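You operate a simulated robot arm through the tools that you are given. There is no shell and no other tool. Be economical: measure what you need, move in short steps, check, and stop when the job is done.

You run a simulated two-armed robot. Do the job below in one go: nothing can be reset, and whatever is moved stays where it is left.

## Task
Put one of the brass shims from the grey table top on the bench corner. Pick up the purple gauge with one hand, pass it to the other hand and put it on the bench front. Take the small cup from the grey table top and leave it on top of the short tube. Press the blue button two times. Take the dry pack and put it in the black tray. Take the red pin and leave it on top of the yellow bundle. Take the yellow cup on the shelf table and put it away on the top of the low table. Pull the bench drawer open. Any order will do. Set down upright: dry pack, yellow cup.

The check looks at the end state, three seconds after you hand in, the way a careful person would. Anything else that was tipped, shoved, dropped, spilled or broken makes it a failure.

## Robot
Two 7-joint arms with three-finger grippers on one trunk, on a base that drives. Base frame: it is fixed to the floor where the robot stands at the start and does not move with it; the origin is under the middle of the robot, x ahead of it, y to its left, z up. Readings come in cm, degrees, newtons and seconds.
The left shoulder is at the start at [3, 12.4, 100.8], the right one opposite. With the tool pointing down near the work surface each hand reaches from about 10 to 78 cm from the robot's upright axis, wherever it stands, measured 20 degrees to its own side. Places, roughly: bench corner [170, 170, 80]; bench drawer [270, -190, 80]; bench front (46x22 cm) [-142, -120, 90]; black tray (36x25x5 cm) [390, -30, 80]; blue button [390, -180, 90]; brass shim [75, -25, 75]; dry pack [350, -25, 75]; purple gauge [50, -25, 75]; red pin (3x3x7 cm) [360, -20, 80]; short tube (8x8x11 cm) [90, -10, 80]; small cup [50, -25, 75]; top of the low table [460, -210, 50]; yellow bundle [325, 0, 75]; yellow cup (6x6x8 cm) [390, 0, 80]. Payload 2.2 kg a hand.
The TCP of each hand is the grasp point between the finger pads, 2.8 cm short of the fingertips. In the tool frame z runs along the fingers and y along their closing line. The gripper opens to 10.2 cm. The gripper's body begins 7.1 cm behind the TCP.
Orientation is that of the tool frame in the base frame, as a unit quaternion [x, y, z, w]. With the fingers straight down and closing along the base's y, the tool's x points along the base's -x, its y along +y and its z along -z.

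## Interface
- The arms move only by the tool move_arm. It takes "left_series", "right_series" or both (then of equal length, played together; a hand with none holds still); each is a list of rows, each a list of 7 numbers: the shift along the base's x, y, z in cm, then the turn, a rotation vector about the base's x, y, z in degrees, then the opening, from 0 (shut) to 1 (fully open). In form: [[x, y, z, rx, ry, rz, grip], ...]. A call has 1 to 20 rows; each row is the pose to reach, as a shift and turn from the pose commanded when the call began. Each row takes 0.2 s and may step no farther than 5 cm and 8.6 degrees from the row before; otherwise, or with a gripper value out of range, the whole call is refused. A pose out of reach is approached as far as the arm can. The call stops where the force on the tool passes 40 N (or 10 N more than at its start, if that is more) or the arm is blocked; 0.2 s more then pass. The fingers move at their own pace and stop on an object; they squeeze with about 43 N. The grip force told is the motor's: it shows also when the fingers shut on nothing. Time passes only in rows, and 0.2 s behind the last, so rows that repeat a pose let the fingers close. The reply holds the time, the measured pose of the TCP, the force on the tool along the base axes, the opening and the grip force, in the units named above and with some noise, with the torque about the TCP (base axes, N m) and any sound that the robot's microphone picked up.
- Cameras (640 x 400 px; columns grow to the right, rows downward): "scene" is now at [3.75, -0.75, 171.24]; the picture's right is [-0.13, -0.99, 0.00], its down [-0.84, 0.11, -0.53] and it looks along [0.53, -0.07, -0.85] (base axes); focal length 272 px, centre (320, 200). "left" rides on the left gripper at [7.2, 3.8, -8.6] in its tool frame; the picture's right is [-0.46, 0.89, 0.00], its down [-0.60, -0.32, -0.73] and it looks along [-0.65, -0.34, 0.68] (tool axes); focal length 256 px, centre (320, 200). "right" rides on the right gripper at [6.9, 4.4, -8.6] in its tool frame; the picture's right is [-0.53, 0.85, 0.00], its down [-0.58, -0.36, -0.73] and it looks along [-0.62, -0.39, 0.68] (tool axes); focal length 256 px, centre (320, 200).
- capture(camera): a new picture of that camera. No time passes.
- slide_trunk(by): slides the trunk up (or, below 0, down) by that many cm; the arms and the scene camera ride with it, the base frame stays. It gives what a move gives, with no picture.
- roll_base(legs): drives the robot by 1 to 6 legs, each [ahead, left, turn to the left] in cm, cm and degrees, along the robot's own axes; the way and the turn of a leg run together, so that a leg with both is an arc; at most 150 cm and 180 degrees a leg. The arms and the cameras ride along, it lands a little off, and it stops where it bumps. It gives what a move gives.
- pan_tilt(pan, tilt): turns the head with the scene camera to pan (to the left, within 143 degrees either way) and tilt (down, from -29 to 69), counted from straight ahead of the robot. It gives what a move gives.
- pixel_to_xyz(camera, pixels): for up to 12 pixels [column, row] of the newest picture of that camera ("zoom" is the newest enlarged one), the place [x, y, z] in the base frame of the surface seen there, good to about 0.2 cm. No time passes.
- inspect(camera, box): a new picture of the part [left, top, right, bottom] of that camera's present view, enlarged. No time passes.
- close_job(): hands the job in; it is judged then, once.

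Go step by step. Measure first, check grasps and placings, and put right what went wrong. The budget is 145 turns and 190 pictures, counting those below and the enlarged ones. Unless the task says otherwise, let go and move clear before handing in, and close with one line.

The tools are called after "Request:" by a JSON object that holds its "api" and its "payload". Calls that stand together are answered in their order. move_arm: Moves the arms, as the interface text tells. Its arguments: {"type":"object","properties":{"left_series":{"type":"array","items":{"type":"array","items":{"type":"number"}}},"right_series":{"type":"array","items":{"type":"array","items":{"type":"number"}}}},"required":[]} The other tools are called the same way: slide_trunk (by) slides the trunk up or down; roll_base (legs) drives the base; pan_tilt (pan, tilt) turns the head that bears the scene camera; capture (camera) takes a picture; pixel_to_xyz (camera, pixels) gives the place of the surface under pixels of a picture; inspect (camera, box) takes an enlarged picture of a part of a camera's view; close_job () hands the job in.

At the start:

```text
clock: 0.0
left_eef_pos: [48.97, 6.59, 110.46]
left_orientation: [0.0, 1.0, 0.0, -0.001]
left_ft_force: [-0.5, 0.1, -0.6]
left_moment: [0.0, -0.03, 0.02]
left_finger_gap: 10.21
left_gripper_force: 0.1
right_eef_pos: [37.55, -32.11, 110.23]
right_orientation: [-0.001, 1.0, 0.0, 0.0]
right_ft_force: [-0.1, 0.2, 0.1]
right_moment: [-0.01, -0.02, 0.02]
right_finger_gap: 10.2
right_gripper_force: 0.0
trunk travel left (down, up): [-25.0, 29.0]
robot x, y, heading: [-0.17, 0.05, -0.3]
head pan, tilt: [-7.4, 57.8]
```

scene: 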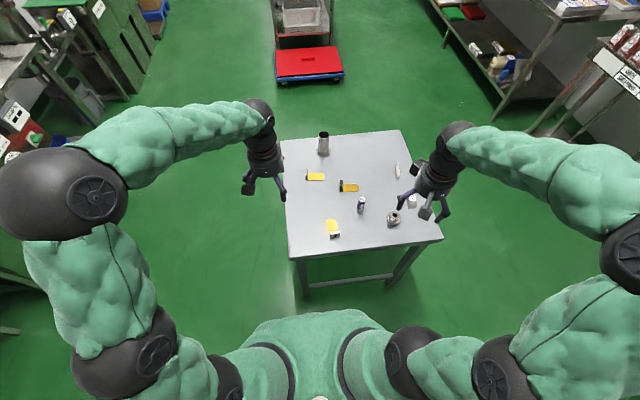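
right: 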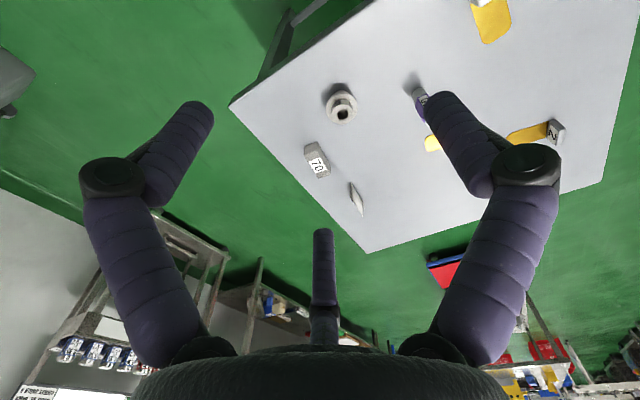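
left: 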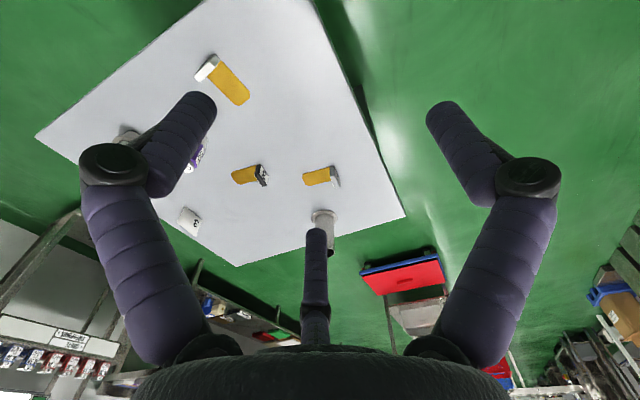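

The scene picture shows the grey table with small objects around pixels (325,150) to (395,220). I'll enlarge that part to identify them.

Request:
{"api": "inspect", "payload": {"camera": "scene", "box": [270, 120, 450, 260]}}

Request:
{"api": "inspect", "payload": {"camera": "right", "box": [220, 0, 640, 260]}}

```text
2.86 times, centred on (360, 190) of scene
```

zoom: 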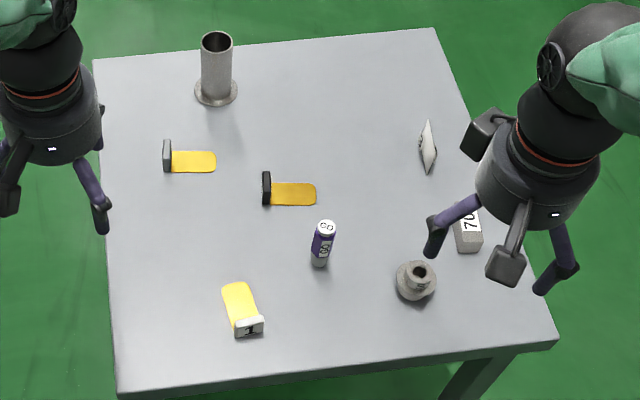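

```text
1.52 times, centred on (430, 130) of right
```

zoom: 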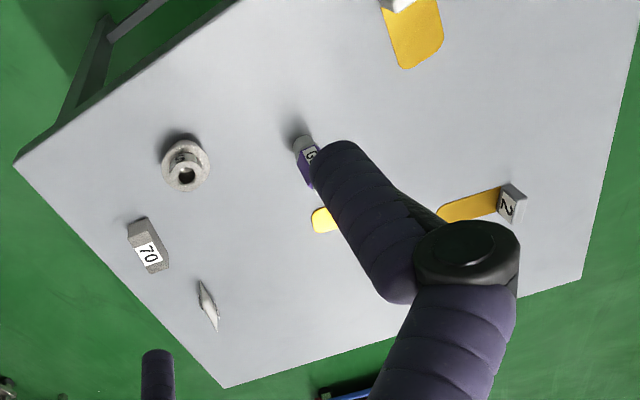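

The zoom shows a tall tube, three yellow shims with clips, the purple gauge, a grey round part, a "70" block and a white sachet. I'll measure them in a fresh scene zoom and look closer at the round part.

Request:
{"api": "inspect", "payload": {"camera": "scene", "box": [350, 180, 430, 230]}}

Request:
{"api": "inspect", "payload": {"camera": "scene", "box": [270, 120, 450, 260]}}

Request:
{"api": "pixel_to_xyz", "payload": {"camera": "zoom", "pixels": [[327, 225], [319, 262], [418, 268], [415, 280], [417, 297], [216, 35], [216, 100], [250, 326], [237, 292], [167, 155], [267, 188], [295, 195]]}}

Request:
{"api": "inspect", "payload": {"camera": "left", "box": [60, 30, 360, 270]}}

```text
8.00 times, centred on (390, 205) of scene
```

zoom: 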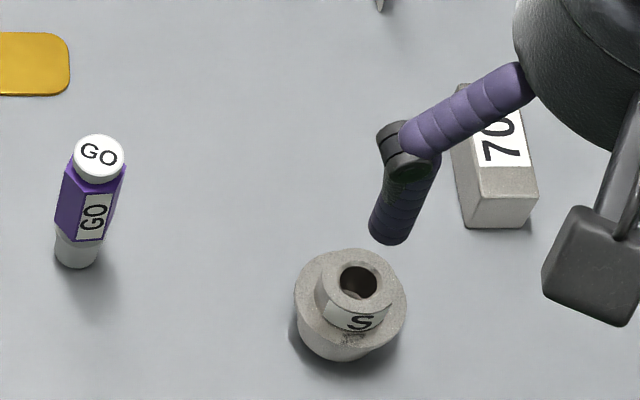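

```text
2.86 times, centred on (360, 190) of scene
```

zoom: 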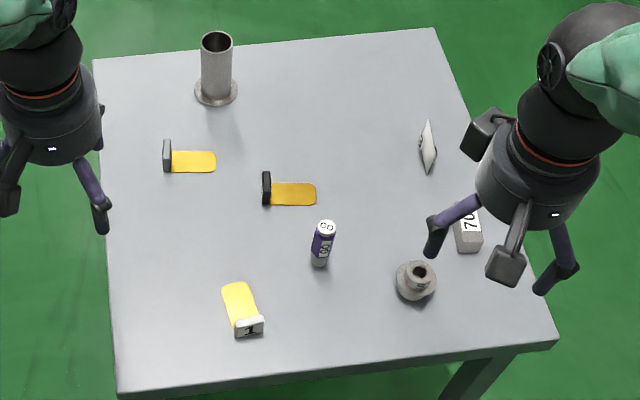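

```text
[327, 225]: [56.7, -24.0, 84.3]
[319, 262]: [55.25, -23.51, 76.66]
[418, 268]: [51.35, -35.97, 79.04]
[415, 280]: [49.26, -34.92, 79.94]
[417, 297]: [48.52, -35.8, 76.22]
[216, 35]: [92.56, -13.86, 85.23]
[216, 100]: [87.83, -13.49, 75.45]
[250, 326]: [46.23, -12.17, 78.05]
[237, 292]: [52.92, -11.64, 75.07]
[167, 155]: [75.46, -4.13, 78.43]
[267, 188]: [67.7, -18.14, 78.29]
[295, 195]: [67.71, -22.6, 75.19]
```

```text
1.67 times, centred on (210, 150) of left
```

zoom: 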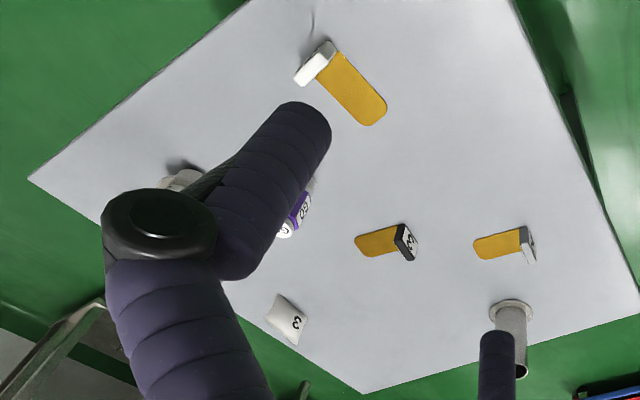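

The gauge stands at about (56,-24), tube at (88,-13.7) with its top at z≈85, and cup "S" near (49.5,-35.5). I'll move the right hand above the cup for a close view, and move the left hand clear.

Request:
{"api": "move_arm", "payload": {"right_series": [[4, -1, -4, 0, 0, 0, 1], [8, -2, -8, 0, 0, 0, 0.8], [12, -3, -12, 0, 0, 0, 0.6], [12, -3.2, -12, 0, 0, 0, 0.6]], "left_series": [[-4, 3, 0, 0, 0, 0, 1], [-8, 6, 0, 0, 0, 0, 1], [-12, 9, 0, 0, 0, 0, 1], [-12, 9, 0, 0, 0, 0, 1]]}}

Request:
{"api": "capture", "payload": {"camera": "right"}}

Request:
{"api": "inspect", "payload": {"camera": "scene", "box": [270, 120, 450, 260]}}

```text
refused: row 1 steps farther than a row can; nothing moved
```

```text
181 pictures are left
```

right: 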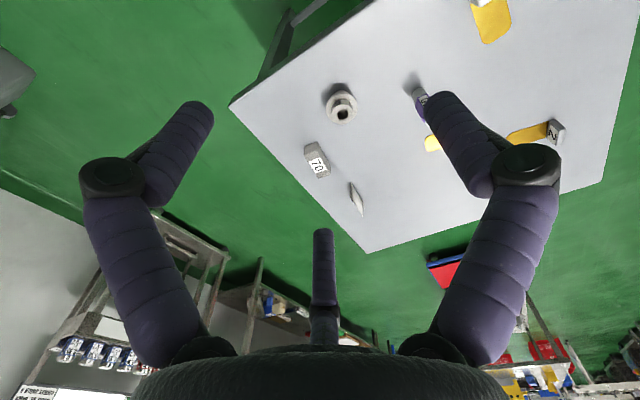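

```text
2.86 times, centred on (360, 190) of scene
```

zoom: 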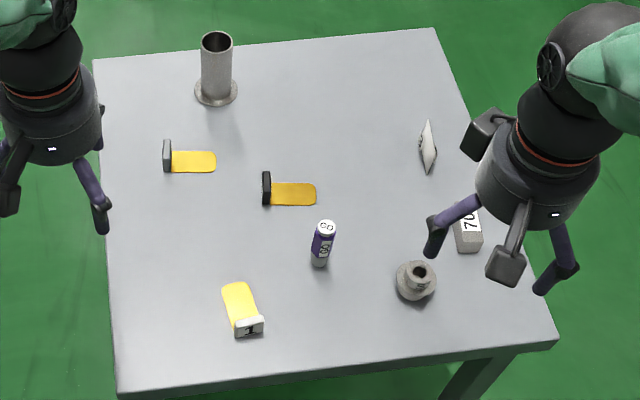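

The move was refused because a step was over 5 cm, so I'll use smaller steps.

Request:
{"api": "move_arm", "payload": {"right_series": [[3, -0.8, -3, 0, 0, 0, 1], [6, -1.6, -6, 0, 0, 0, 0.8], [9, -2.4, -9, 0, 0, 0, 0.6], [12, -3.2, -12, 0, 0, 0, 0.6], [12, -3.2, -12, 0, 0, 0, 0.6]], "left_series": [[-3, 2, 0, 0, 0, 0, 1], [-6, 4, 0, 0, 0, 0, 1], [-9, 6, 0, 0, 0, 0, 1], [-12, 8, 0, 0, 0, 0, 1], [-12, 8, 0, 0, 0, 0, 1]]}}

Request:
{"api": "capture", "payload": {"camera": "right"}}

Request:
{"api": "inspect", "payload": {"camera": "scene", "box": [270, 120, 450, 260]}}

```text
clock: 1.2
left_eef_pos: [36.86, 14.65, 110.35]
left_orientation: [0.0, 1.0, -0.001, 0.0]
left_ft_force: [-0.1, 0.3, -0.3]
left_moment: [-0.02, 0.01, 0.05]
left_finger_gap: 10.2
left_gripper_force: 0.1
right_eef_pos: [49.58, -35.05, 98.13]
right_orientation: [0.0, 1.0, 0.0, 0.0]
right_ft_force: [-0.6, -0.7, 0.0]
right_moment: [-0.02, 0.04, -0.02]
right_finger_gap: 6.12
right_gripper_force: 0.0
trunk travel left (down, up): [-25.0, 29.0]
robot x, y, heading: [-0.11, 0.05, -0.5]
head pan, tilt: [-7.4, 57.8]
```

```text
179 pictures are left
```

right: 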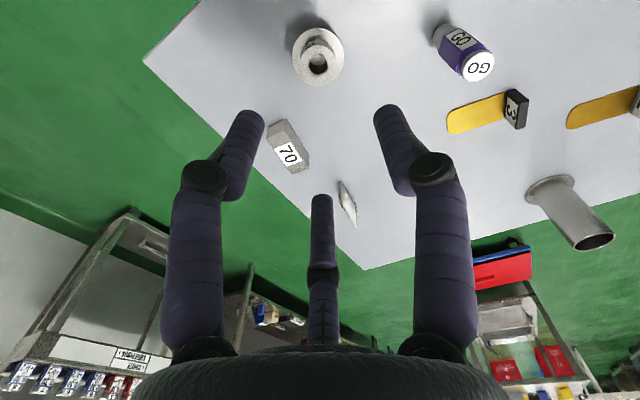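

```text
2.86 times, centred on (360, 190) of scene
```

zoom: 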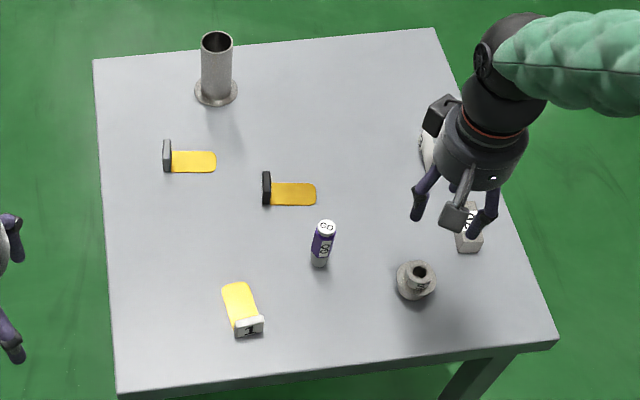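

The hand picture shows finger tips near (250,115), (388,108) and (320,198). I'll measure them to learn the closing line, along with the cup and the gauge.

Request:
{"api": "pixel_to_xyz", "payload": {"camera": "right", "pixels": [[250, 118], [388, 112], [320, 200], [318, 40], [318, 62], [318, 82], [296, 55], [340, 55], [479, 68], [463, 40], [575, 238], [345, 205]]}}

Request:
{"api": "inspect", "payload": {"camera": "right", "box": [270, 0, 370, 100]}}

Request:
{"api": "pixel_to_xyz", "payload": {"camera": "zoom", "pixels": [[320, 120], [320, 330], [200, 220], [470, 220], [320, 280], [250, 250], [400, 250], [320, 210]]}}

```text
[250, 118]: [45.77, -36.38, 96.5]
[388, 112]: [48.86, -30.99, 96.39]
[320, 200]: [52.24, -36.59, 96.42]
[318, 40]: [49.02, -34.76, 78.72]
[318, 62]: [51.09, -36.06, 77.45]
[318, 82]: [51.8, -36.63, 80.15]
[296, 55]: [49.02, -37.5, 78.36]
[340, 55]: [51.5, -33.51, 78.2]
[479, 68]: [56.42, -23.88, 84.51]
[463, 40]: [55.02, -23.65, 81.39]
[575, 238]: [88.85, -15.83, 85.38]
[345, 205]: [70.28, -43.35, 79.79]
```

```text
4.00 times, centred on (320, 50) of right
```

zoom: 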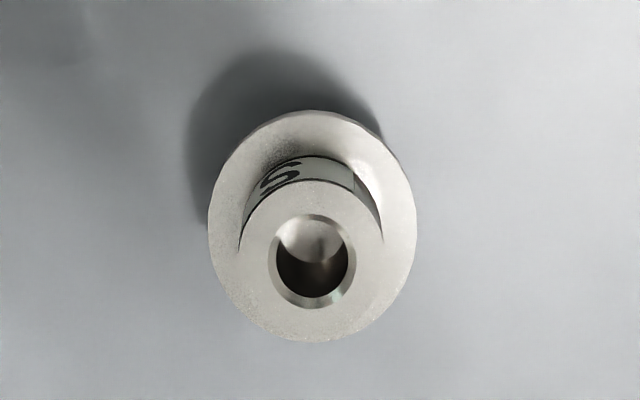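

```text
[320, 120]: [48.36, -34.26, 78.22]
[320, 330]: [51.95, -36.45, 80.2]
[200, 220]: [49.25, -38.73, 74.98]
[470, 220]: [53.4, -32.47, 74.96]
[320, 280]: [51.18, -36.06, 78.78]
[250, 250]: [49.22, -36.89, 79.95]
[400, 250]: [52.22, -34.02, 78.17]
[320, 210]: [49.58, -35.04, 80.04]
```

There are three finger tips around the TCP. I'll close in the air to see how they meet, and measure the tube rim and cup.

Request:
{"api": "move_arm", "payload": {"right_series": [[0, 0, 0, 0, 0, 0, 0.3], [0, 0, 0, 0, 0, 0, 0.1], [0, 0, 0, 0, 0, 0, 0], [0, 0, 0, 0, 0, 0, 0]]}}

Request:
{"api": "capture", "payload": {"camera": "right"}}

Request:
{"api": "inspect", "payload": {"camera": "right", "box": [500, 140, 640, 270]}}

Request:
{"api": "inspect", "payload": {"camera": "scene", "box": [295, 125, 355, 165]}}

Request:
{"api": "pixel_to_xyz", "payload": {"camera": "zoom", "pixels": [[240, 70], [255, 70], [330, 70], [350, 70], [295, 45], [295, 100], [210, 230], [365, 230], [290, 265]]}}

```text
clock: 2.2
left_eef_pos: [37.07, 14.57, 110.47]
left_orientation: [0.0, 1.0, 0.0, 0.001]
left_ft_force: [0.2, 0.4, -0.2]
left_moment: [0.02, 0.01, -0.02]
left_finger_gap: 10.2
left_gripper_force: 0.1
right_eef_pos: [49.47, -35.07, 98.24]
right_orientation: [-0.001, 1.0, -0.001, 0.0]
right_ft_force: [-0.2, 0.1, 0.4]
right_moment: [-0.01, -0.03, -0.01]
right_finger_gap: 0.21
right_gripper_force: 31.4
trunk travel left (down, up): [-25.0, 29.0]
robot x, y, heading: [0.03, -0.14, 0.0]
head pan, tilt: [-7.4, 57.8]
```

```text
176 pictures are left
```

right: 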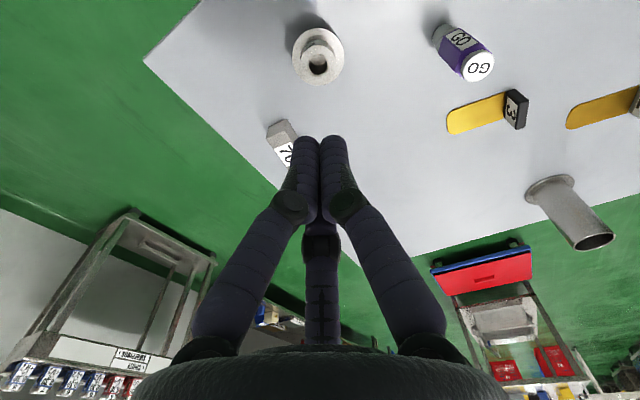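

```text
3.08 times, centred on (570, 205) of right
```

zoom: 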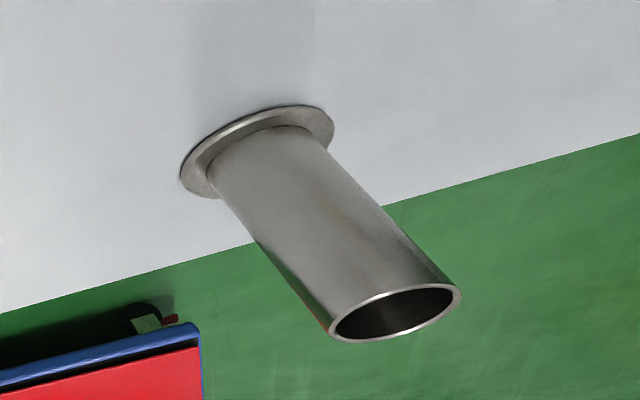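

```text
10.00 times, centred on (325, 145) of scene
```

zoom: 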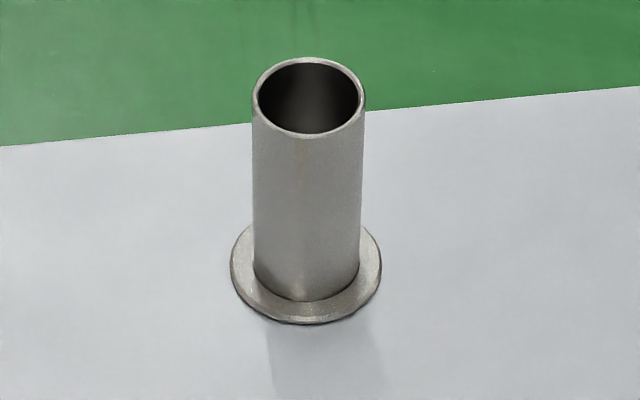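

```text
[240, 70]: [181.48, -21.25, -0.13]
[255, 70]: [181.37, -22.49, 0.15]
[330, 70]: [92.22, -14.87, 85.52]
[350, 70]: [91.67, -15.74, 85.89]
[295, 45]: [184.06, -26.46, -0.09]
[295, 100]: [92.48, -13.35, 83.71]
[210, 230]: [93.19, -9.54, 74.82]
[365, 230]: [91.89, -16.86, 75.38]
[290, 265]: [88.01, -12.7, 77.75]
```

Closed, all three fingers meet at the TCP, and the cup (base ~5.5 cm, centre ≈ (50.4,-35.7), top z 80.2) is wider than the tube's rim (~5 cm). I'll open to 0.75 and descend over the cup.

Request:
{"api": "move_arm", "payload": {"right_series": [[0.9, -0.5, -3, 0, 0, 0, 0.75], [0.9, -0.5, -7, 0, 0, 0, 0.75], [0.9, -0.5, -11, 0, 0, 0, 0.75], [0.9, -0.5, -14, 0, 0, 0, 0.75], [0.9, -0.5, -14, 0, 0, 0, 0.75]]}}

Request:
{"api": "capture", "payload": {"camera": "right"}}

```text
clock: 3.4
left_eef_pos: [36.96, 14.56, 110.4]
left_orientation: [0.0, 1.0, 0.0, 0.0]
left_ft_force: [0.1, -0.7, 0.2]
left_moment: [0.05, -0.03, 0.01]
left_finger_gap: 10.22
left_gripper_force: 0.0
right_eef_pos: [50.39, -35.64, 84.15]
right_orientation: [0.0, 1.0, 0.0, 0.0]
right_ft_force: [-0.4, -0.2, -0.8]
right_moment: [0.01, 0.02, -0.02]
right_finger_gap: 7.64
right_gripper_force: 0.0
trunk travel left (down, up): [-25.0, 29.0]
robot x, y, heading: [-0.1, 0.59, -0.0]
head pan, tilt: [-7.4, 57.8]
```

```text
173 pictures are left
```

right: 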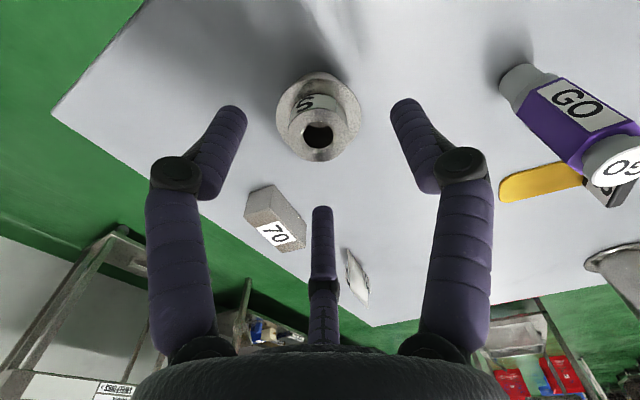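

The cup is centred between the fingers at (318,115). I'll descend, then close.

Request:
{"api": "move_arm", "payload": {"right_series": [[0, 0, -3, 0, 0, 0, 0.75], [0, 0, -5.4, 0, 0, 0, 0.75], [0, 0, -5.4, 0, 0, 0, 0.4], [0, 0, -5.4, 0, 0, 0, 0.4], [0, 0, -5.4, 0, 0, 0, 0.3], [0, 0, -5.4, 0, 0, 0, 0.3]]}}

Request:
{"api": "capture", "payload": {"camera": "right"}}

```text
clock: 4.8
left_eef_pos: [37.03, 14.45, 110.38]
left_orientation: [0.0, 1.0, 0.0, 0.001]
left_ft_force: [0.1, -0.6, 0.0]
left_moment: [0.0, -0.02, -0.02]
left_finger_gap: 10.2
left_gripper_force: 0.1
right_eef_pos: [50.37, -35.78, 78.77]
right_orientation: [0.0, 1.0, 0.0, 0.001]
right_ft_force: [0.5, 0.5, -0.4]
right_moment: [-0.02, -0.05, 0.02]
right_finger_gap: 5.13
right_gripper_force: 43.3
trunk travel left (down, up): [-25.0, 29.0]
robot x, y, heading: [-0.1, 0.11, -0.0]
head pan, tilt: [-7.4, 57.8]
```

```text
172 pictures are left
```

right: 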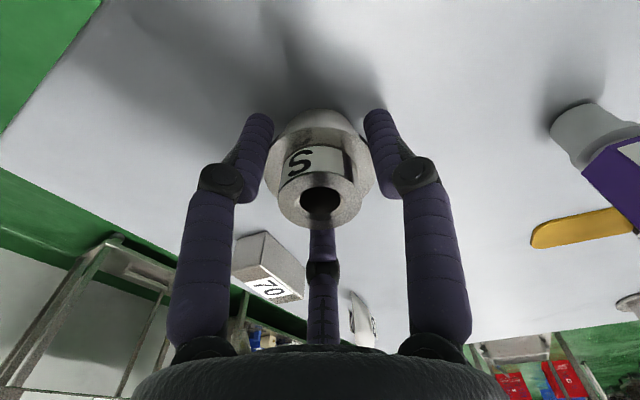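

The cup is gripped (gap 5.13, 43 N). I'll lift it and measure the table corners and nearby furniture for driving.

Request:
{"api": "move_arm", "payload": {"right_series": [[0, 0, 4, 0, 0, 0, 0.3], [0, 0, 8, 0, 0, 0, 0.3], [-3, 1, 12, 0, 0, 0, 0.3], [-6, 2, 16, 0, 0, 0, 0.3], [-10, 3, 18, 0, 0, 0, 0.3]]}}

Request:
{"api": "pan_tilt", "payload": {"pan": 0, "tilt": 40}}

Request:
{"api": "capture", "payload": {"camera": "scene"}}

Request:
{"api": "capture", "payload": {"camera": "right"}}

```text
refused: row 3 steps farther than a row can; nothing moved
```

```text
clock: 5.6
left_eef_pos: [37.05, 14.54, 110.38]
left_orientation: [0.0, 1.0, -0.001, 0.0]
left_ft_force: [-0.2, -0.4, -0.9]
left_moment: [0.0, 0.04, 0.01]
left_finger_gap: 10.23
left_gripper_force: 0.0
right_eef_pos: [50.45, -35.76, 78.76]
right_orientation: [0.0, 1.0, 0.0, 0.0]
right_ft_force: [0.1, 0.4, 0.0]
right_moment: [0.0, -0.03, -0.01]
right_finger_gap: 5.1
right_gripper_force: 43.1
trunk travel left (down, up): [-25.0, 29.0]
robot x, y, heading: [0.04, 0.22, -0.1]
head pan, tilt: [0.0, 40.0]
```

```text
171 pictures are left
```

scene: 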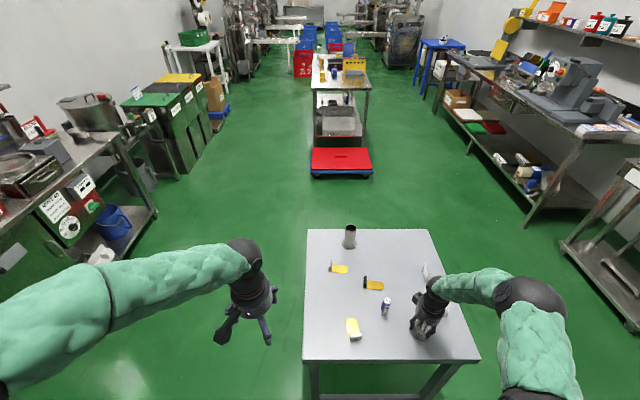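

```text
170 pictures are left
```

right: 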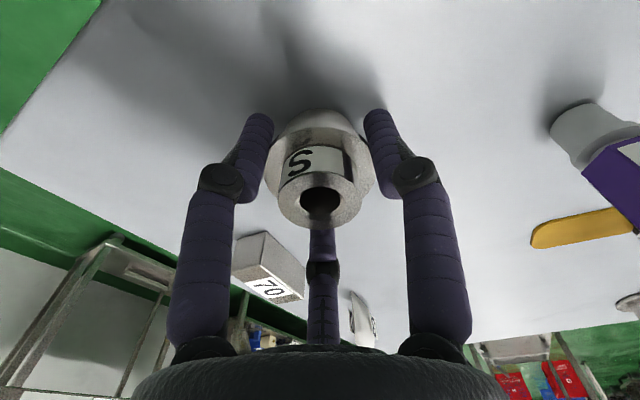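

The overview shows the table, left bench at (130,200), red cart at (342,162) and right benches. I'll measure the corners for the drive.

Request:
{"api": "pixel_to_xyz", "payload": {"camera": "scene", "pixels": [[306, 355], [474, 355], [310, 233], [424, 233], [155, 212], [60, 275], [192, 168], [315, 176], [370, 176], [524, 224], [566, 245], [345, 100]]}}

Request:
{"api": "move_arm", "payload": {"right_series": [[0, 0, 4, 0, 0, 0, 0.3], [0, 0, 8, 0, 0, 0, 0.3], [-2, 1, 12, 0, 0, 0, 0.3], [-4, 2, 15, 0, 0, 0, 0.3], [-7, 3, 18, 0, 0, 0, 0.3], [-10, 4, 20, 0, 0, 0, 0.3]]}}

Request:
{"api": "inspect", "payload": {"camera": "scene", "box": [290, 40, 400, 180]}}

```text
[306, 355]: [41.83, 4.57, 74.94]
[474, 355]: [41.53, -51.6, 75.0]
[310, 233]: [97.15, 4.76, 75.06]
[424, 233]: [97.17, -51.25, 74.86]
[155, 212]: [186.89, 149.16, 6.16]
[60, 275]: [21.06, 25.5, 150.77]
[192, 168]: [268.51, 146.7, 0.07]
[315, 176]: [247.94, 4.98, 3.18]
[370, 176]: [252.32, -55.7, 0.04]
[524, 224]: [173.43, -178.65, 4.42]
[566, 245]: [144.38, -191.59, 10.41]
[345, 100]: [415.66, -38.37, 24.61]
```

```text
clock: 7.0
left_eef_pos: [36.91, 14.6, 110.42]
left_orientation: [-0.001, 1.0, 0.0, 0.0]
left_ft_force: [-0.6, 0.2, 0.4]
left_moment: [-0.02, 0.0, 0.0]
left_finger_gap: 10.2
left_gripper_force: 0.0
right_eef_pos: [40.12, -31.73, 98.85]
right_orientation: [0.0, 1.0, 0.0, 0.001]
right_ft_force: [0.2, 0.1, 0.3]
right_moment: [0.01, -0.03, 0.0]
right_finger_gap: 3.05
right_gripper_force: 0.0
trunk travel left (down, up): [-25.0, 29.0]
robot x, y, heading: [-0.42, 0.28, 0.0]
head pan, tilt: [0.0, 40.0]
```

```text
2.86 times, centred on (345, 110) of scene
```

zoom: 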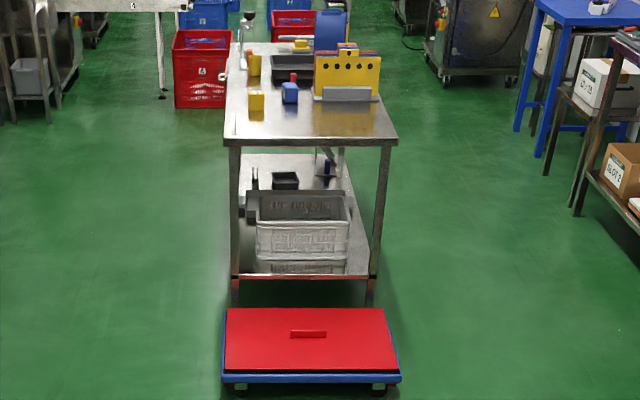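

The gap is now 3.05 with no grip force, so the cup slipped out. I'll look at the table to find it.

Request:
{"api": "capture", "payload": {"camera": "right"}}

Request:
{"api": "inspect", "payload": {"camera": "scene", "box": [290, 220, 490, 370]}}

```text
168 pictures are left
```

right: 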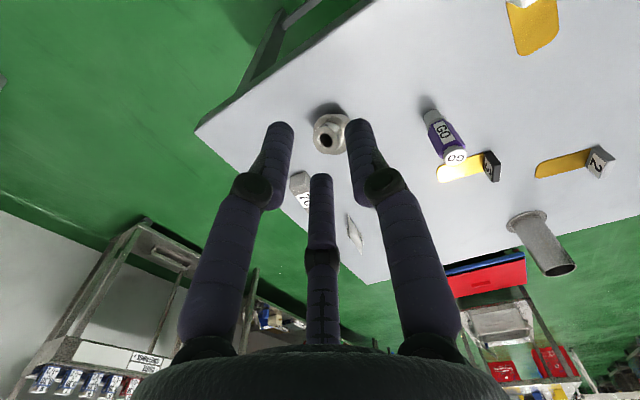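

```text
2.67 times, centred on (390, 295) of scene
```

zoom: 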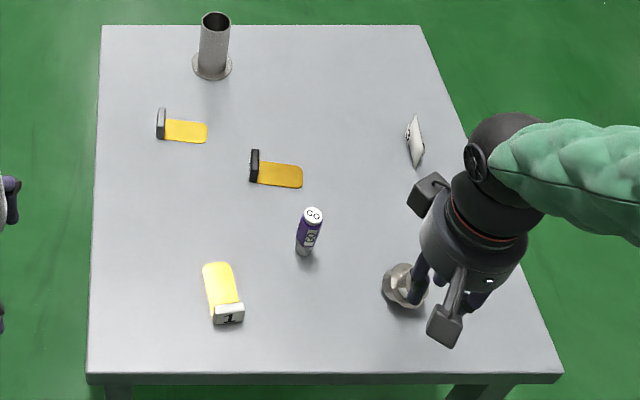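

The cup is still standing in its place; its base tapers, so I'll grip the neck instead. I'll go back above it and measure again.

Request:
{"api": "move_arm", "payload": {"right_series": [[3, -1, -2, 0, 0, 0, 0.5], [6, -2, -5, 0, 0, 0, 0.55], [10.3, -4, -7, 0, 0, 0, 0.55], [10.3, -4, -7, 0, 0, 0, 0.55]]}}

Request:
{"api": "inspect", "payload": {"camera": "right", "box": [240, 20, 400, 150]}}

Request:
{"api": "pixel_to_xyz", "payload": {"camera": "zoom", "pixels": [[250, 200], [320, 200], [390, 200], [320, 300], [320, 340], [280, 250], [360, 250], [320, 150], [320, 100]]}}

```text
refused: row 3 steps farther than a row can; nothing moved
```

```text
3.08 times, centred on (320, 85) of right
```

zoom: 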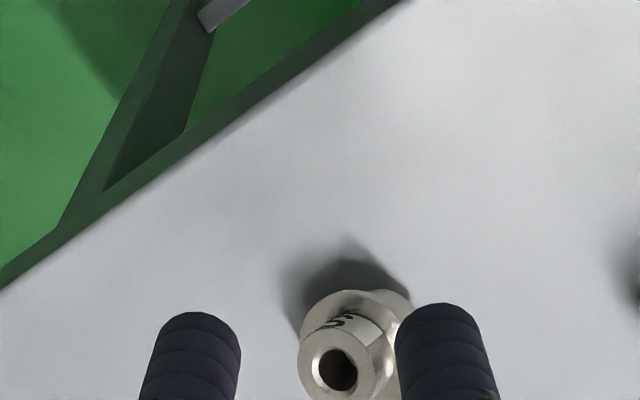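

```text
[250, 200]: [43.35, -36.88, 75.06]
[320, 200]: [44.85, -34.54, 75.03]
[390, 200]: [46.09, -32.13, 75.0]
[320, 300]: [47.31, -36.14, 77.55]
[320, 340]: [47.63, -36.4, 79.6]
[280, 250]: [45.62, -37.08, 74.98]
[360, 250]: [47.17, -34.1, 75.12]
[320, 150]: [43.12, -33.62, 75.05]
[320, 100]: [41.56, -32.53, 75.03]
```

The step was slightly too long; I'll split it.

Request:
{"api": "move_arm", "payload": {"right_series": [[3, -1, -2, 0, 0, 0, 0.5], [6, -2, -4, 0, 0, 0, 0.55], [8, -3, -5.5, 0, 0, 0, 0.55], [8, -3, -5.5, 0, 0, 0, 0.55]]}}

Request:
{"api": "inspect", "payload": {"camera": "right", "box": [240, 20, 400, 150]}}

Request:
{"api": "pixel_to_xyz", "payload": {"camera": "zoom", "pixels": [[250, 200], [320, 200], [390, 200], [320, 300], [320, 340], [280, 250], [360, 250], [320, 150], [320, 100]]}}

```text
clock: 8.0
left_eef_pos: [36.96, 14.59, 110.42]
left_orientation: [-0.001, 1.0, 0.0, 0.0]
left_ft_force: [-0.4, 0.8, 0.3]
left_moment: [0.05, 0.02, -0.01]
left_finger_gap: 10.2
left_gripper_force: 0.1
right_eef_pos: [48.29, -34.7, 93.22]
right_orientation: [0.001, 1.0, 0.001, 0.0]
right_ft_force: [-0.1, 0.1, 0.4]
right_moment: [-0.01, -0.01, 0.01]
right_finger_gap: 5.63
right_gripper_force: 0.0
trunk travel left (down, up): [-25.0, 29.0]
robot x, y, heading: [0.05, 0.06, 0.1]
head pan, tilt: [0.0, 40.0]
```

```text
3.08 times, centred on (320, 85) of right
```

zoom: 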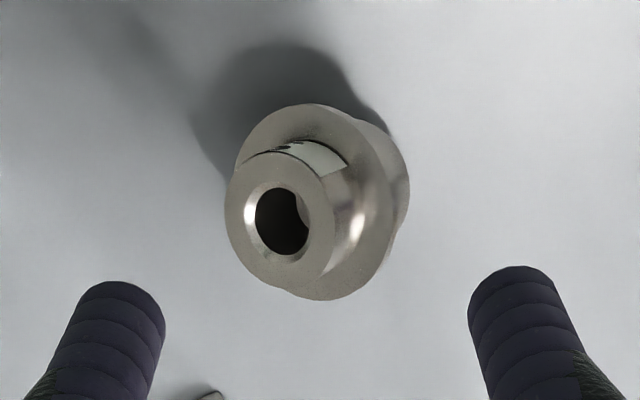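

```text
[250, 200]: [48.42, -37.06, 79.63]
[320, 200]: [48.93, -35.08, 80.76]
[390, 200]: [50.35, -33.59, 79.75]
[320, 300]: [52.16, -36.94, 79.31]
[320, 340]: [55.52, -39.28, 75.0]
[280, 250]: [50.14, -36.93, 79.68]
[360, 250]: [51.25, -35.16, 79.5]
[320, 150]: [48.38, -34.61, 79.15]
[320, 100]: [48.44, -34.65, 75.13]
```

The cup's outline looks different (flange lower edge at (325,300)), maybe tilted. I'll check from the scene camera.

Request:
{"api": "inspect", "payload": {"camera": "scene", "box": [390, 290, 470, 340]}}

Request:
{"api": "inspect", "payload": {"camera": "right", "box": [280, 30, 360, 110]}}

Request:
{"api": "pixel_to_xyz", "payload": {"camera": "zoom", "pixels": [[170, 300], [210, 240], [280, 270], [330, 330], [290, 420], [215, 420], [170, 360], [250, 450], [340, 450], [430, 400], [440, 270], [470, 280]]}}

```text
8.00 times, centred on (430, 315) of scene
```

zoom: 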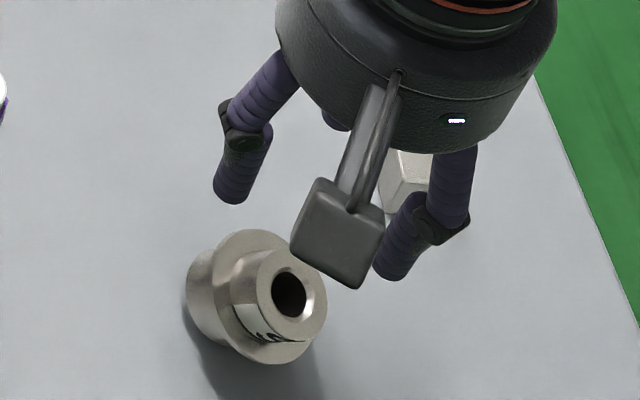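

```text
5.00 times, centred on (320, 70) of right
```

zoom: 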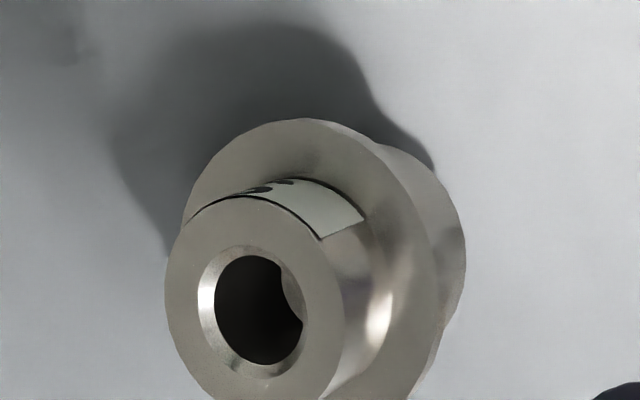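

```text
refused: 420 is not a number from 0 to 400
```

The cup has tipped: it lies with its neck pointing toward the camera. I'll measure its ring, flange and body to find its axis.

Request:
{"api": "pixel_to_xyz", "payload": {"camera": "zoom", "pixels": [[182, 320], [210, 235], [290, 230], [322, 300], [290, 392], [200, 370], [260, 140], [400, 200], [425, 300], [450, 250], [420, 175], [340, 240]]}}

Request:
{"api": "inspect", "payload": {"camera": "scene", "box": [400, 310, 440, 340]}}

Request:
{"api": "pixel_to_xyz", "payload": {"camera": "zoom", "pixels": [[250, 200], [290, 150], [390, 230], [340, 330], [200, 350], [120, 200], [80, 180], [150, 130], [240, 90], [330, 120], [50, 140]]}}

```text
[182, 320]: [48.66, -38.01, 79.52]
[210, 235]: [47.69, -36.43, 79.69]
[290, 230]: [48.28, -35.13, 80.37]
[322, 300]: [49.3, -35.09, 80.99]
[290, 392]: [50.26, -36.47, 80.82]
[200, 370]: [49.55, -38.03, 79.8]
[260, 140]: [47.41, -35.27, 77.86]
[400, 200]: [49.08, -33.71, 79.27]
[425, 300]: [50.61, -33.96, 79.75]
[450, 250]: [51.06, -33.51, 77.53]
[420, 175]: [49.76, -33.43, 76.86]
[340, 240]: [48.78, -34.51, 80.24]
```

```text
13.33 times, centred on (420, 325) of scene
```

zoom: 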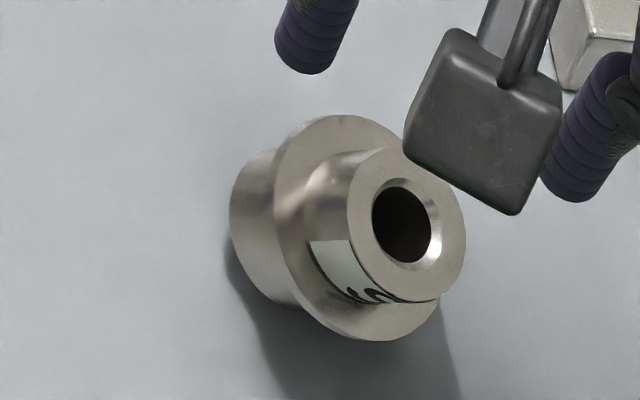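

```text
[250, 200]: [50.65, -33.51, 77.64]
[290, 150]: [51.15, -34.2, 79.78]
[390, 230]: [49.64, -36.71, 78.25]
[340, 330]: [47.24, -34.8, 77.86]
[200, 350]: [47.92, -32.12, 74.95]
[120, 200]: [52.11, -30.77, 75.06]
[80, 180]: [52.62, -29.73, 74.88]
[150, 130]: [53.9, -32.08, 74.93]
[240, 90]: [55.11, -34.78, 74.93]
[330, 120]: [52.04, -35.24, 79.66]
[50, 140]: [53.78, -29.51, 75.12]
```

The ring's normal is about (-0.38,-0.35,0.86), a 31° tilt that may not be at rest. I'll let a little time pass and look again.

Request:
{"api": "move_arm", "payload": {"right_series": [[0, 0, 1, 0, 0, 0, 0.55], [0, 0, 1, 0, 0, 0, 0.55], [0, 0, 1, 0, 0, 0, 0.55], [0, 0, 1, 0, 0, 0, 0.55]]}}

Request:
{"api": "inspect", "payload": {"camera": "scene", "box": [400, 310, 440, 340]}}

Request:
{"api": "inspect", "payload": {"camera": "right", "box": [280, 30, 360, 110]}}

Request:
{"api": "pixel_to_xyz", "payload": {"camera": "zoom", "pixels": [[182, 320], [210, 235], [290, 230], [322, 300], [290, 380], [200, 370], [260, 150], [400, 200], [425, 300], [450, 250], [420, 185], [340, 240]]}}

```text
clock: 9.0
left_eef_pos: [36.99, 14.37, 110.39]
left_orientation: [0.0, 1.0, 0.0, 0.0]
left_ft_force: [-0.7, 0.2, -0.3]
left_moment: [0.0, 0.02, 0.02]
left_finger_gap: 10.2
left_gripper_force: 0.0
right_eef_pos: [48.43, -34.82, 94.27]
right_orientation: [0.0, 1.0, 0.0, -0.001]
right_ft_force: [0.5, 0.2, -0.5]
right_moment: [-0.02, -0.02, 0.03]
right_finger_gap: 5.62
right_gripper_force: 0.0
trunk travel left (down, up): [-25.0, 29.0]
robot x, y, heading: [0.08, 0.08, -0.3]
head pan, tilt: [0.0, 40.0]
```

```text
13.33 times, centred on (420, 325) of scene
```

zoom: 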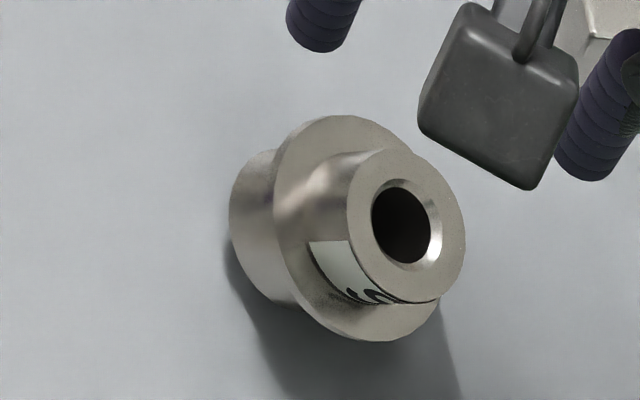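

```text
5.00 times, centred on (320, 70) of right
```

zoom: 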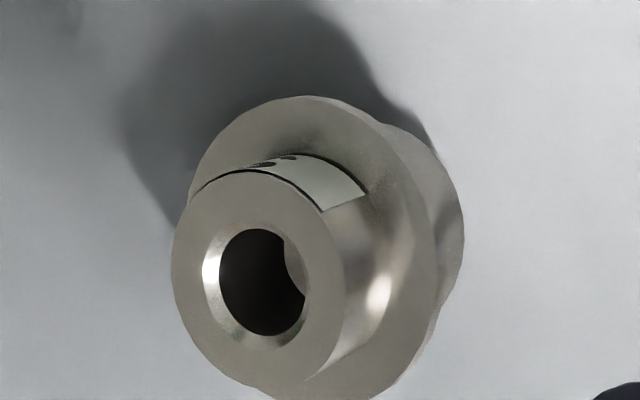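

```text
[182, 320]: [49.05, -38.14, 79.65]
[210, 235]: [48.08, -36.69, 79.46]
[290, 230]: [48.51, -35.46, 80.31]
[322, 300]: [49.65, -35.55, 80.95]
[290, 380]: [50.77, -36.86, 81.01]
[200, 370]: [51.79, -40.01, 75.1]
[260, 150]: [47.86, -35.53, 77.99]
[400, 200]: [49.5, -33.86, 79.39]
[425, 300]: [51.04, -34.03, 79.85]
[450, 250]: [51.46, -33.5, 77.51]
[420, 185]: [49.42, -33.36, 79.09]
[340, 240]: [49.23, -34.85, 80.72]
```

The cup is static but leaning about 32° with axis ≈ (-0.42,-0.33,0.845) and ring centre (49.1,-36.5,80.2). I'll tilt the right tool to align with it and stop 6 cm short.

Request:
{"api": "move_arm", "payload": {"right_series": [[-0.5, -1, -1, 5, -6.35, 0, 0.55], [-1, -2, -2, 10, -12.7, 0, 0.55], [-1.5, -3, -4, 15, -19, 0, 0.55], [-2.25, -4, -6, 20, -25.4, 0, 0.55], [-2.25, -4, -8.2, 20, -25.4, 0, 0.55], [-2.25, -4, -8.2, 20, -25.4, 0, 0.55]]}}

Request:
{"api": "capture", "payload": {"camera": "right"}}

Request:
{"api": "inspect", "payload": {"camera": "scene", "box": [380, 290, 460, 350]}}

```text
clock: 10.4
left_eef_pos: [36.91, 14.4, 110.4]
left_orientation: [0.0, 1.0, 0.0, 0.0]
left_ft_force: [0.1, -0.7, 0.2]
left_moment: [-0.01, -0.01, -0.01]
left_finger_gap: 10.18
left_gripper_force: 0.0
right_eef_pos: [46.26, -38.87, 86.09]
right_orientation: [0.001, 0.96, 0.172, 0.219]
right_ft_force: [-0.3, -0.1, -0.6]
right_moment: [0.03, 0.03, 0.0]
right_finger_gap: 5.6
right_gripper_force: 0.1
trunk travel left (down, up): [-25.0, 29.0]
robot x, y, heading: [-0.1, 0.28, 0.3]
head pan, tilt: [0.0, 40.0]
```

```text
159 pictures are left
```

right: 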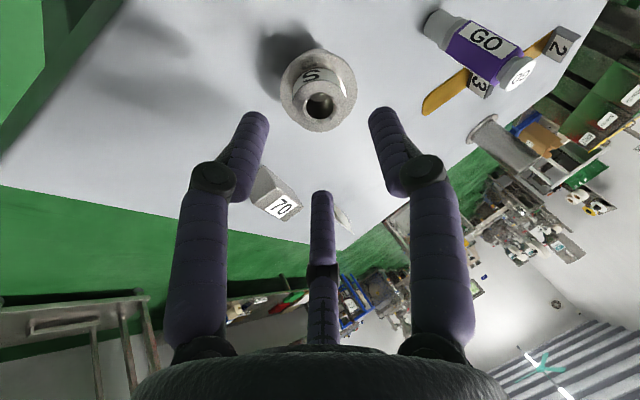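

```text
6.67 times, centred on (420, 320) of scene
```

zoom: 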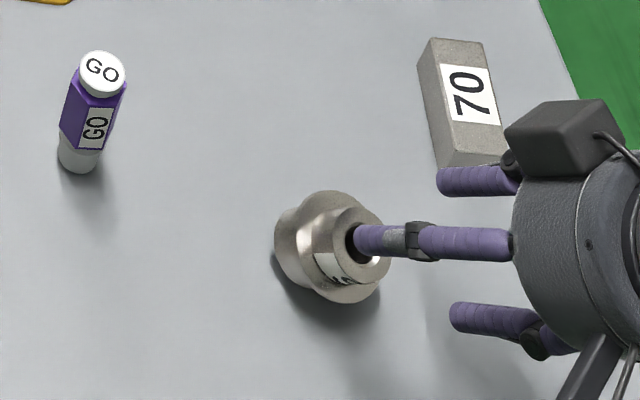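

The hand is now aligned with the cup (320,100). I'll advance along the tool axis to the neck and check.

Request:
{"api": "move_arm", "payload": {"right_series": [[1.05, 0.83, -2.1, 0, 0, 0, 0.55], [2.1, 1.65, -4.2, 0, 0, 0, 0.55], [2.45, 1.93, -4.95, 0, 0, 0, 0.55], [2.45, 1.93, -4.95, 0, 0, 0, 0.55]]}}

Request:
{"api": "capture", "payload": {"camera": "right"}}

Request:
{"api": "inspect", "payload": {"camera": "scene", "box": [390, 300, 450, 345]}}

```text
clock: 11.4
left_eef_pos: [36.96, 14.43, 110.34]
left_orientation: [-0.001, 1.0, 0.001, -0.001]
left_ft_force: [0.4, -0.4, 0.1]
left_moment: [-0.01, 0.0, 0.0]
left_finger_gap: 10.19
left_gripper_force: 0.1
right_eef_pos: [48.7, -37.07, 81.0]
right_orientation: [0.001, 0.961, 0.173, 0.218]
right_ft_force: [0.1, -0.2, 0.4]
right_moment: [0.01, 0.01, 0.0]
right_finger_gap: 5.6
right_gripper_force: 0.0
trunk travel left (down, up): [-25.0, 29.0]
robot x, y, heading: [0.2, 0.05, 0.2]
head pan, tilt: [0.0, 40.0]
```

```text
157 pictures are left
```

right: 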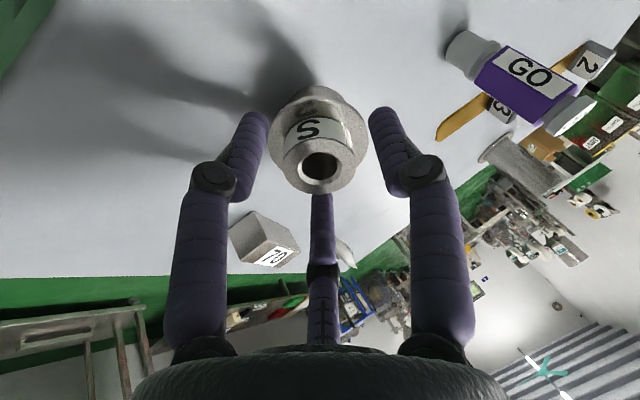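

```text
8.89 times, centred on (420, 322) of scene
```

zoom: 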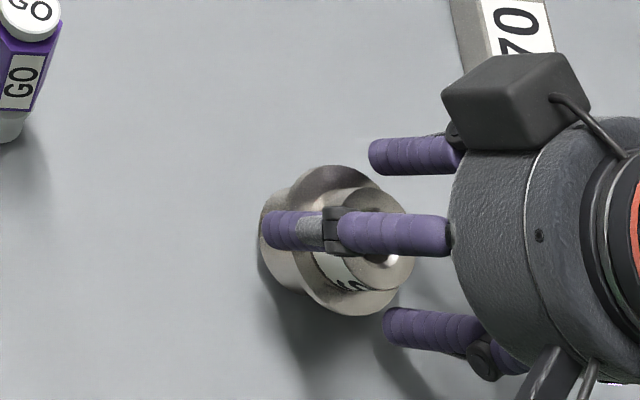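

The fingers surround the neck; I'll close now.

Request:
{"api": "move_arm", "payload": {"right_series": [[0, 0, 0, 0, 0, 0, 0.3], [0, 0, 0, 0, 0, 0, 0.1], [0, 0, 0, 0, 0, 0, 0.0], [0, 0, 0, 0, 0, 0, 0.0]]}}

Request:
{"api": "capture", "payload": {"camera": "right"}}

Request:
{"api": "inspect", "payload": {"camera": "scene", "box": [390, 300, 450, 345]}}

```text
clock: 12.4
left_eef_pos: [36.98, 14.6, 110.42]
left_orientation: [0.001, 1.0, 0.0, 0.0]
left_ft_force: [0.3, -1.0, -0.5]
left_moment: [-0.01, 0.01, 0.02]
left_finger_gap: 10.23
left_gripper_force: 0.0
right_eef_pos: [48.69, -36.99, 81.08]
right_orientation: [0.0, 0.96, 0.173, 0.219]
right_ft_force: [1.4, 0.3, 3.9]
right_moment: [0.05, -0.13, -0.04]
right_finger_gap: 3.47
right_gripper_force: 42.9
trunk travel left (down, up): [-25.0, 29.0]
robot x, y, heading: [-0.24, -0.41, 0.0]
head pan, tilt: [0.0, 40.0]
```

```text
155 pictures are left
```

right: 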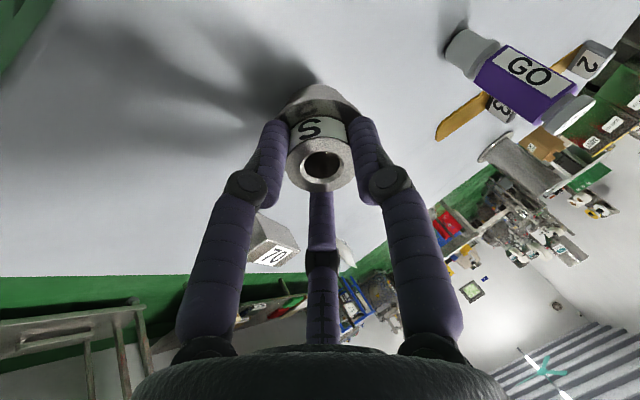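

```text
8.89 times, centred on (420, 322) of scene
```

zoom: 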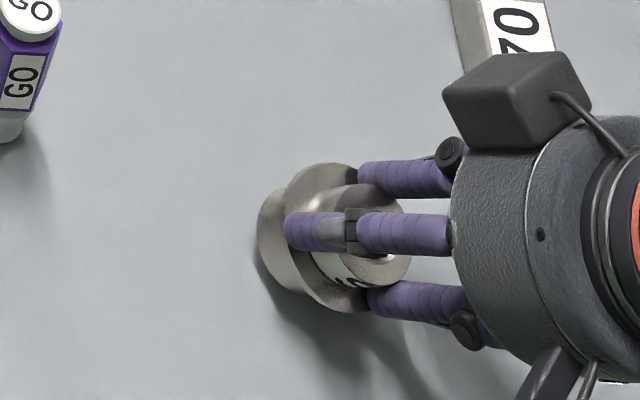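

The neck is gripped at gap 3.47. I'll lift 2 cm, then check, then turn upright while rising.

Request:
{"api": "move_arm", "payload": {"right_series": [[0, 0, 1, 0, 0, 0, 0], [0, 0, 2.5, 0, 0, 0, 0], [0, 0, 4, 0, 0, 0, 0], [0, 0, 6, -5, 6.35, 0, 0], [0, 0, 8, -10, 12.7, 0, 0], [0, 0, 10, -15, 19, 0, 0], [0, 0, 12, -20, 25.4, 0, 0], [0, 0, 12, -20, 25.4, 0, 0]]}}

Request:
{"api": "capture", "payload": {"camera": "right"}}

Request:
{"api": "inspect", "payload": {"camera": "scene", "box": [370, 260, 470, 340]}}

```text
clock: 14.2
left_eef_pos: [36.97, 14.63, 110.35]
left_orientation: [0.001, 1.0, 0.0, 0.0]
left_ft_force: [-0.3, 0.1, 0.1]
left_moment: [-0.01, 0.0, 0.0]
left_finger_gap: 10.21
left_gripper_force: 0.0
right_eef_pos: [48.63, -36.86, 93.49]
right_orientation: [0.0, 1.0, 0.0, -0.001]
right_ft_force: [-0.7, -0.1, -0.4]
right_moment: [0.02, -0.01, -0.04]
right_finger_gap: 3.44
right_gripper_force: 42.9
trunk travel left (down, up): [-25.0, 29.0]
robot x, y, heading: [0.21, -0.22, 0.1]
head pan, tilt: [0.0, 40.0]
```

```text
153 pictures are left
```

right: 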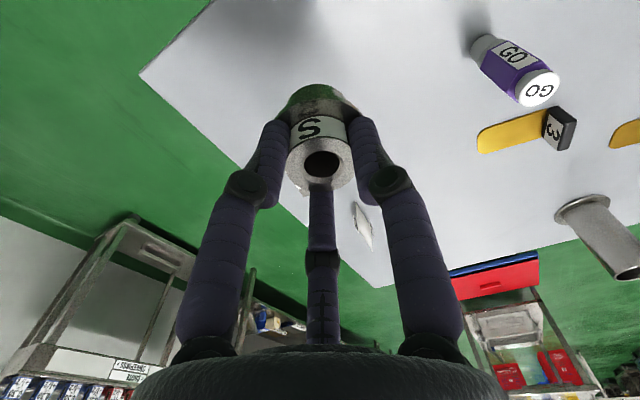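

```text
5.00 times, centred on (420, 300) of scene
```

zoom: 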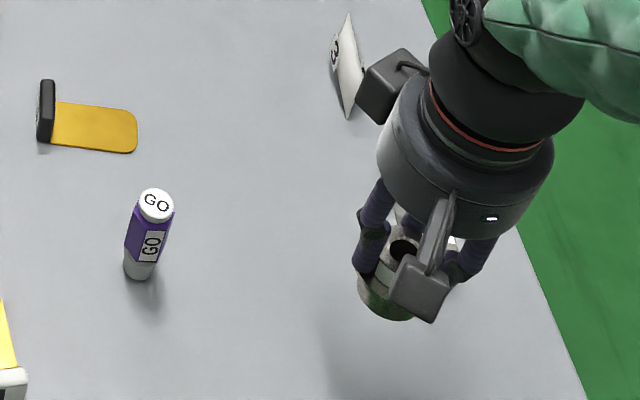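

The cup is held upright; its body should plug into the tube. I'll raise it and drive around to the table's left side, facing it.

Request:
{"api": "move_arm", "payload": {"right_series": [[-2, 2, 4, 0, 0, 0, 0], [-4, 4, 8, 0, 0, 0, 0], [-5, 6, 11, 0, 0, 0, 0]]}}

Request:
{"api": "roll_base", "payload": {"legs": [[0, 50, 0], [90, 0, 0], [0, 0, -90]]}}

Request:
{"api": "pan_tilt", "payload": {"pan": 0, "tilt": 50}}

Request:
{"api": "capture", "payload": {"camera": "scene"}}

```text
clock: 15.0
left_eef_pos: [36.83, 14.52, 110.41]
left_orientation: [0.0, 1.0, 0.001, 0.0]
left_ft_force: [0.3, 0.2, 0.5]
left_moment: [-0.02, -0.03, -0.04]
left_finger_gap: 10.18
left_gripper_force: 0.1
right_eef_pos: [43.5, -30.73, 104.39]
right_orientation: [0.0, 1.0, -0.001, 0.0]
right_ft_force: [0.6, 0.3, -0.3]
right_moment: [0.05, -0.04, 0.01]
right_finger_gap: 3.45
right_gripper_force: 43.0
trunk travel left (down, up): [-25.0, 29.0]
robot x, y, heading: [-0.07, -0.08, 0.1]
head pan, tilt: [0.0, 40.0]
```

```text
clock: 26.1
left_eef_pos: [102.04, 11.12, 110.33]
left_orientation: [0.723, 0.69, 0.0, 0.0]
left_ft_force: [0.0, -0.3, -0.1]
left_moment: [0.02, 0.02, 0.02]
left_finger_gap: 10.19
left_gripper_force: 0.0
right_eef_pos: [56.48, 6.59, 104.38]
right_orientation: [0.723, 0.691, 0.001, 0.0]
right_ft_force: [0.4, 0.4, -1.4]
right_moment: [0.02, -0.03, 0.01]
right_finger_gap: 3.47
right_gripper_force: 42.9
trunk travel left (down, up): [-25.0, 29.0]
robot x, y, heading: [89.28, 48.97, -92.7]
head pan, tilt: [0.0, 40.0]
```

```text
clock: 26.8
left_eef_pos: [102.12, 11.15, 110.36]
left_orientation: [0.723, 0.69, 0.0, 0.0]
left_ft_force: [0.2, -0.3, -0.3]
left_moment: [0.0, -0.05, 0.03]
left_finger_gap: 10.17
left_gripper_force: 0.0
right_eef_pos: [56.58, 6.67, 104.37]
right_orientation: [0.723, 0.691, 0.0, 0.001]
right_ft_force: [-0.2, 0.2, -1.1]
right_moment: [0.01, -0.02, -0.01]
right_finger_gap: 3.47
right_gripper_force: 43.0
trunk travel left (down, up): [-25.0, 29.0]
robot x, y, heading: [89.19, 48.71, -92.6]
head pan, tilt: [0.0, 50.0]
```

```text
151 pictures are left
```

scene: 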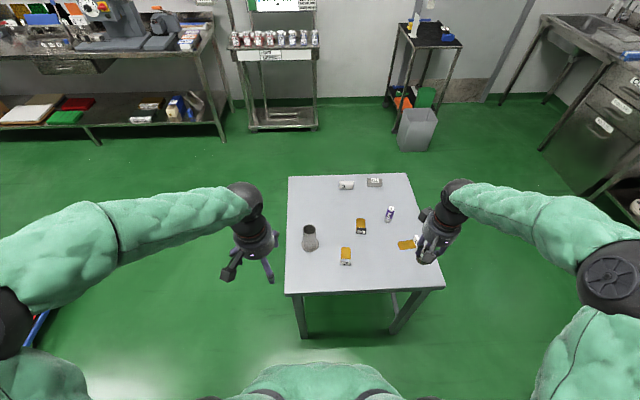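

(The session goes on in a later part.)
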